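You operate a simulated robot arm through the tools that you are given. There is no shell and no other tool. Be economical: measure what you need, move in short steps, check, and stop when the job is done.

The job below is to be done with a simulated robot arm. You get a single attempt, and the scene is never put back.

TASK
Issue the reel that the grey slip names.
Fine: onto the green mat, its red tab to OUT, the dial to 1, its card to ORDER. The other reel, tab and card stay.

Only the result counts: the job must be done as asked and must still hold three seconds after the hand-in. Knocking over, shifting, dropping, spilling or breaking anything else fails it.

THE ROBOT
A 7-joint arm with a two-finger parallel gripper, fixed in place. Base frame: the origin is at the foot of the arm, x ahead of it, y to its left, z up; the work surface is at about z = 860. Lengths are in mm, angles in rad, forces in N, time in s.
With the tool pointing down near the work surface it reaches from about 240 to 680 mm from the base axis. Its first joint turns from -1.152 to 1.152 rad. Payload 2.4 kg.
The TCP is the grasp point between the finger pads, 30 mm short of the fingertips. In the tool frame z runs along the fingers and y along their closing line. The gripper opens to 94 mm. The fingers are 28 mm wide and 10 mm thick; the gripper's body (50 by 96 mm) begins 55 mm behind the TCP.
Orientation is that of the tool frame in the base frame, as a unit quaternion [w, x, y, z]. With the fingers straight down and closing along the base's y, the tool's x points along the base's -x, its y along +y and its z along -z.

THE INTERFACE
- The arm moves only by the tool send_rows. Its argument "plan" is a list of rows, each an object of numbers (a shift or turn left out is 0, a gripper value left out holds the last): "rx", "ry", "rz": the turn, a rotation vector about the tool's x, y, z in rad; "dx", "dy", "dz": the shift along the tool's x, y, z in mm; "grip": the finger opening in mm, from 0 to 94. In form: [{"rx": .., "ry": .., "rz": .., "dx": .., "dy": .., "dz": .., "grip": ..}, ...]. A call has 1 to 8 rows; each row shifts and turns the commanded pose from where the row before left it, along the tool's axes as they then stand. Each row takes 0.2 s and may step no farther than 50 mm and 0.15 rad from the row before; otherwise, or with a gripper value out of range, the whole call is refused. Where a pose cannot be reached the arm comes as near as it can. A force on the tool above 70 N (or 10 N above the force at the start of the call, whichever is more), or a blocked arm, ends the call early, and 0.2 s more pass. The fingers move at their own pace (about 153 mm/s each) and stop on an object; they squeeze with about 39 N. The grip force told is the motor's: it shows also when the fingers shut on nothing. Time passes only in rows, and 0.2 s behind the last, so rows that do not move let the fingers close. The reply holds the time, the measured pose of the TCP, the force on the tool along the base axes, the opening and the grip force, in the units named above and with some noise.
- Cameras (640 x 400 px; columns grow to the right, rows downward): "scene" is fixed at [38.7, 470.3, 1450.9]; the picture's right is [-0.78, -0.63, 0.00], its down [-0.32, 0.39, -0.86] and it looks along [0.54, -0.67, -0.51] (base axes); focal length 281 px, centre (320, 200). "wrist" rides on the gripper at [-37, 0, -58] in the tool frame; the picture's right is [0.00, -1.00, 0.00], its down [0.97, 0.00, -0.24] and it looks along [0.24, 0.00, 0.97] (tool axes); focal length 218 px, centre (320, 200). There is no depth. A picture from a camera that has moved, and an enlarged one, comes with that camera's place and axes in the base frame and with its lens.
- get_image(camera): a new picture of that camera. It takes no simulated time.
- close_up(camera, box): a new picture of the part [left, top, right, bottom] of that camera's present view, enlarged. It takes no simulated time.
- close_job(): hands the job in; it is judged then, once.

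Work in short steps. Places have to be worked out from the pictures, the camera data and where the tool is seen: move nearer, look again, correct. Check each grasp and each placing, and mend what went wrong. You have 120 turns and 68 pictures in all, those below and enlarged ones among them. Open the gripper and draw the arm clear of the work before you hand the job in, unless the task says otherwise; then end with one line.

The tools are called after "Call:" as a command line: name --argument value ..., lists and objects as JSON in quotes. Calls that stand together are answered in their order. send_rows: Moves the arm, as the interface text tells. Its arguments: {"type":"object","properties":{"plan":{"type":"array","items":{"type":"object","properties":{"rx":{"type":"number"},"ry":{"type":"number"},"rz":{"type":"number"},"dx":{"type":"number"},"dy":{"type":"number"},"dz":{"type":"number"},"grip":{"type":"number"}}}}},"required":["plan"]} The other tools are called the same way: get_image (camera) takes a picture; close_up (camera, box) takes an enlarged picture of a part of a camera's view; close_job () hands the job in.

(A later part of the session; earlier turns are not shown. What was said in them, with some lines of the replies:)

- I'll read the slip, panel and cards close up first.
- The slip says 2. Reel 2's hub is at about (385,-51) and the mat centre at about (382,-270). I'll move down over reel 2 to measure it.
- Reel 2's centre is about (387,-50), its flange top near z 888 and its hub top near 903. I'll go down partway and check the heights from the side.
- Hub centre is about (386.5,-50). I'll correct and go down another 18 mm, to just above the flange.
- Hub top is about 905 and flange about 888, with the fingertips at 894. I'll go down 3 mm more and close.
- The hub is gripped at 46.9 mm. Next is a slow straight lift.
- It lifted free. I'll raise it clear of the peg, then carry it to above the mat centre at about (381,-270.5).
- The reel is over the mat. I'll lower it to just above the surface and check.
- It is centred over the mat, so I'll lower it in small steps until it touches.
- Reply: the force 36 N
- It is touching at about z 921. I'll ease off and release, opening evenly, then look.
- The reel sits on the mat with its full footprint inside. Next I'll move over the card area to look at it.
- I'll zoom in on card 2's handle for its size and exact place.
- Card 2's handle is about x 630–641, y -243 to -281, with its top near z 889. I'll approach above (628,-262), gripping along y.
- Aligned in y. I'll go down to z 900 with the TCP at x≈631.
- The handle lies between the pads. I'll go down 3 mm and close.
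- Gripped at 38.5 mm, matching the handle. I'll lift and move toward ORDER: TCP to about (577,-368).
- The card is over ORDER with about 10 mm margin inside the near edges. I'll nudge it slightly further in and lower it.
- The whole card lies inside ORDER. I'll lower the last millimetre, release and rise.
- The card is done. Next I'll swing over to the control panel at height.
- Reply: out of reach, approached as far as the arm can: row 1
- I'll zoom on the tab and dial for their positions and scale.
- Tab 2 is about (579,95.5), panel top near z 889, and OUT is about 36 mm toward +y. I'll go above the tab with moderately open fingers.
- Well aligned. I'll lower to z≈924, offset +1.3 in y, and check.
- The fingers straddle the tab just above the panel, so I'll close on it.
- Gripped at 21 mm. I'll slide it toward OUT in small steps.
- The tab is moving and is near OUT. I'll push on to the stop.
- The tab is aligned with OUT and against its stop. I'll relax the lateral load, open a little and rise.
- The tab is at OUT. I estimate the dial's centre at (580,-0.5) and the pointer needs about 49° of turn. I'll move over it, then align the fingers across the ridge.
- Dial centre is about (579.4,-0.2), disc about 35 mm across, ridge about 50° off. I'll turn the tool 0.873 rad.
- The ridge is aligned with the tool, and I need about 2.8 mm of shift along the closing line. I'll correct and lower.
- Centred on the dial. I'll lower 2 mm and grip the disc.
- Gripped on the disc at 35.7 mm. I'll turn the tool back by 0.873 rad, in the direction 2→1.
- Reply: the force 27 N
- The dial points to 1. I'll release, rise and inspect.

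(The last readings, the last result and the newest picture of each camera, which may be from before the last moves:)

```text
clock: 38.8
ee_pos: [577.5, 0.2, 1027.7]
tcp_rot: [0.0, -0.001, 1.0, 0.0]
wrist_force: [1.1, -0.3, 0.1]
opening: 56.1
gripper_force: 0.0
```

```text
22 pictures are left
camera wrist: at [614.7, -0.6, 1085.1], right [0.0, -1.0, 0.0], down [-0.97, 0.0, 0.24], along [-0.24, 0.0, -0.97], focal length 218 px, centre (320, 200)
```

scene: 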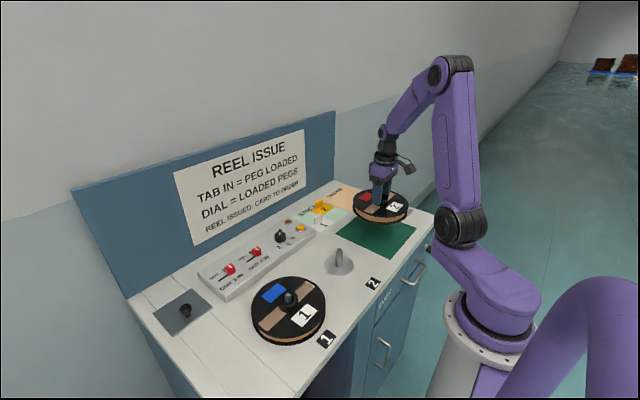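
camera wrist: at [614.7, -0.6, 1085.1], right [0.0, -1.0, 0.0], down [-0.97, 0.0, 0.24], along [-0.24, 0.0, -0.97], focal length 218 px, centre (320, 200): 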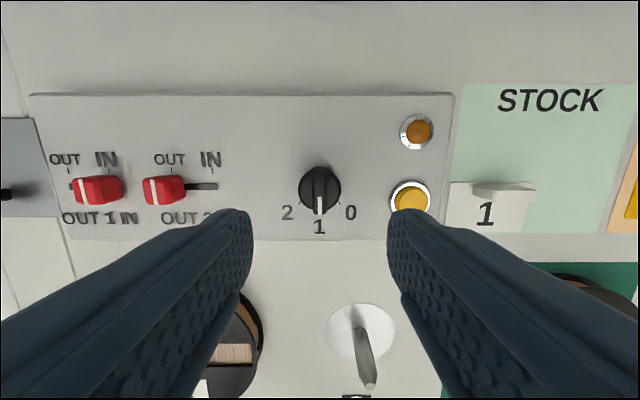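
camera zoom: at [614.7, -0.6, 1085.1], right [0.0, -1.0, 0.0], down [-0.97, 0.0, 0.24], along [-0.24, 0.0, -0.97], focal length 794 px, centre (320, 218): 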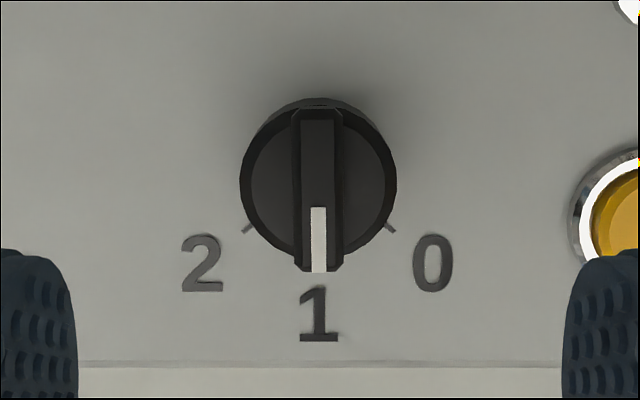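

The dial and tab are right. I'll draw the arm back and up and take a final overview.

Call:
send_rows --plan '[{"dx": 30, "dz": -30}, {"dx": 35, "dz": -30}, {"dx": 35, "dz": -30}, {"dx": 35, "dz": -30}, {"dx": 35, "dz": -30}, {"dx": 30, "dz": -25}, {}]'

Call:
get_image --camera "wrist"

Call:
close_up --camera "scene" --box '[120, 170, 440, 370]'

```text
clock: 40.4
ee_pos: [376.5, -3.0, 1199.4]
tcp_rot: [-0.001, -0.001, 1.0, 0.0]
wrist_force: [-0.7, -0.2, 0.2]
opening: 56.1
gripper_force: 0.0
```

```text
21 pictures are left
camera wrist: at [413.7, -2.9, 1256.9], right [0.0, -1.0, 0.0], down [-0.97, 0.0, 0.24], along [-0.24, 0.0, -0.97], focal length 218 px, centre (320, 200)
```

wrist: 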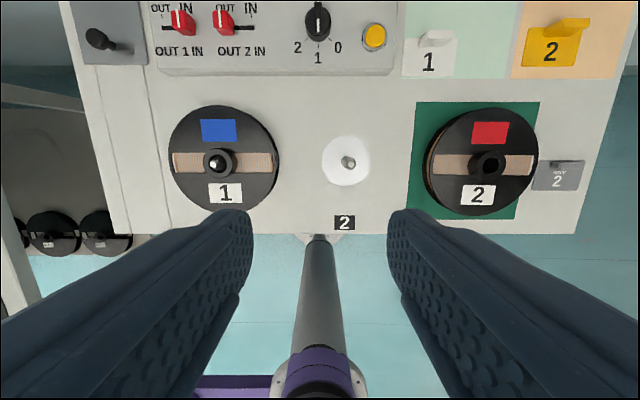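

```text
2.00 times, centred on (280, 270) of scene
camera zoom: at [38.6, 470.3, 1450.9], right [-0.78, -0.63, 0.0], down [-0.32, 0.39, -0.86], along [0.54, -0.67, -0.51], focal length 561 px, centre (400, 60)
```

zoom: 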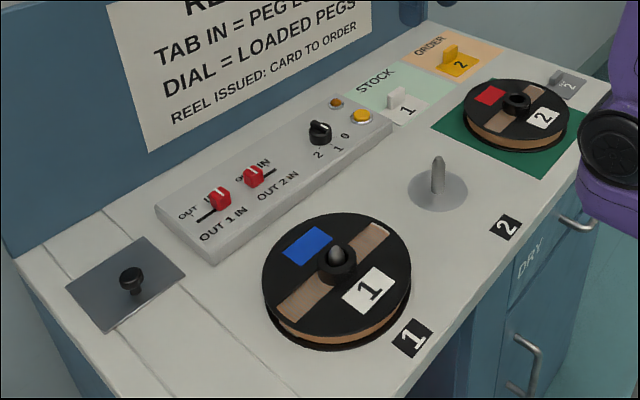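

All checks pass: the reel is on the mat, tab 2 is at OUT, the dial is at 1 and card 2 is in ORDER. Reel 1, tab 1 and card 1 haven't moved, and the arm is clear, so I'm handing in.

Call:
close_job

```text
The job is handed in.
```

I issued reel 2 as the slip asked: the reel is on the green mat (about 6 mm off centre but fully inside), its tab is at OUT, the dial is at 1, and its card is in ORDER; reel 1, tab 1 and card 1 were left where they were.
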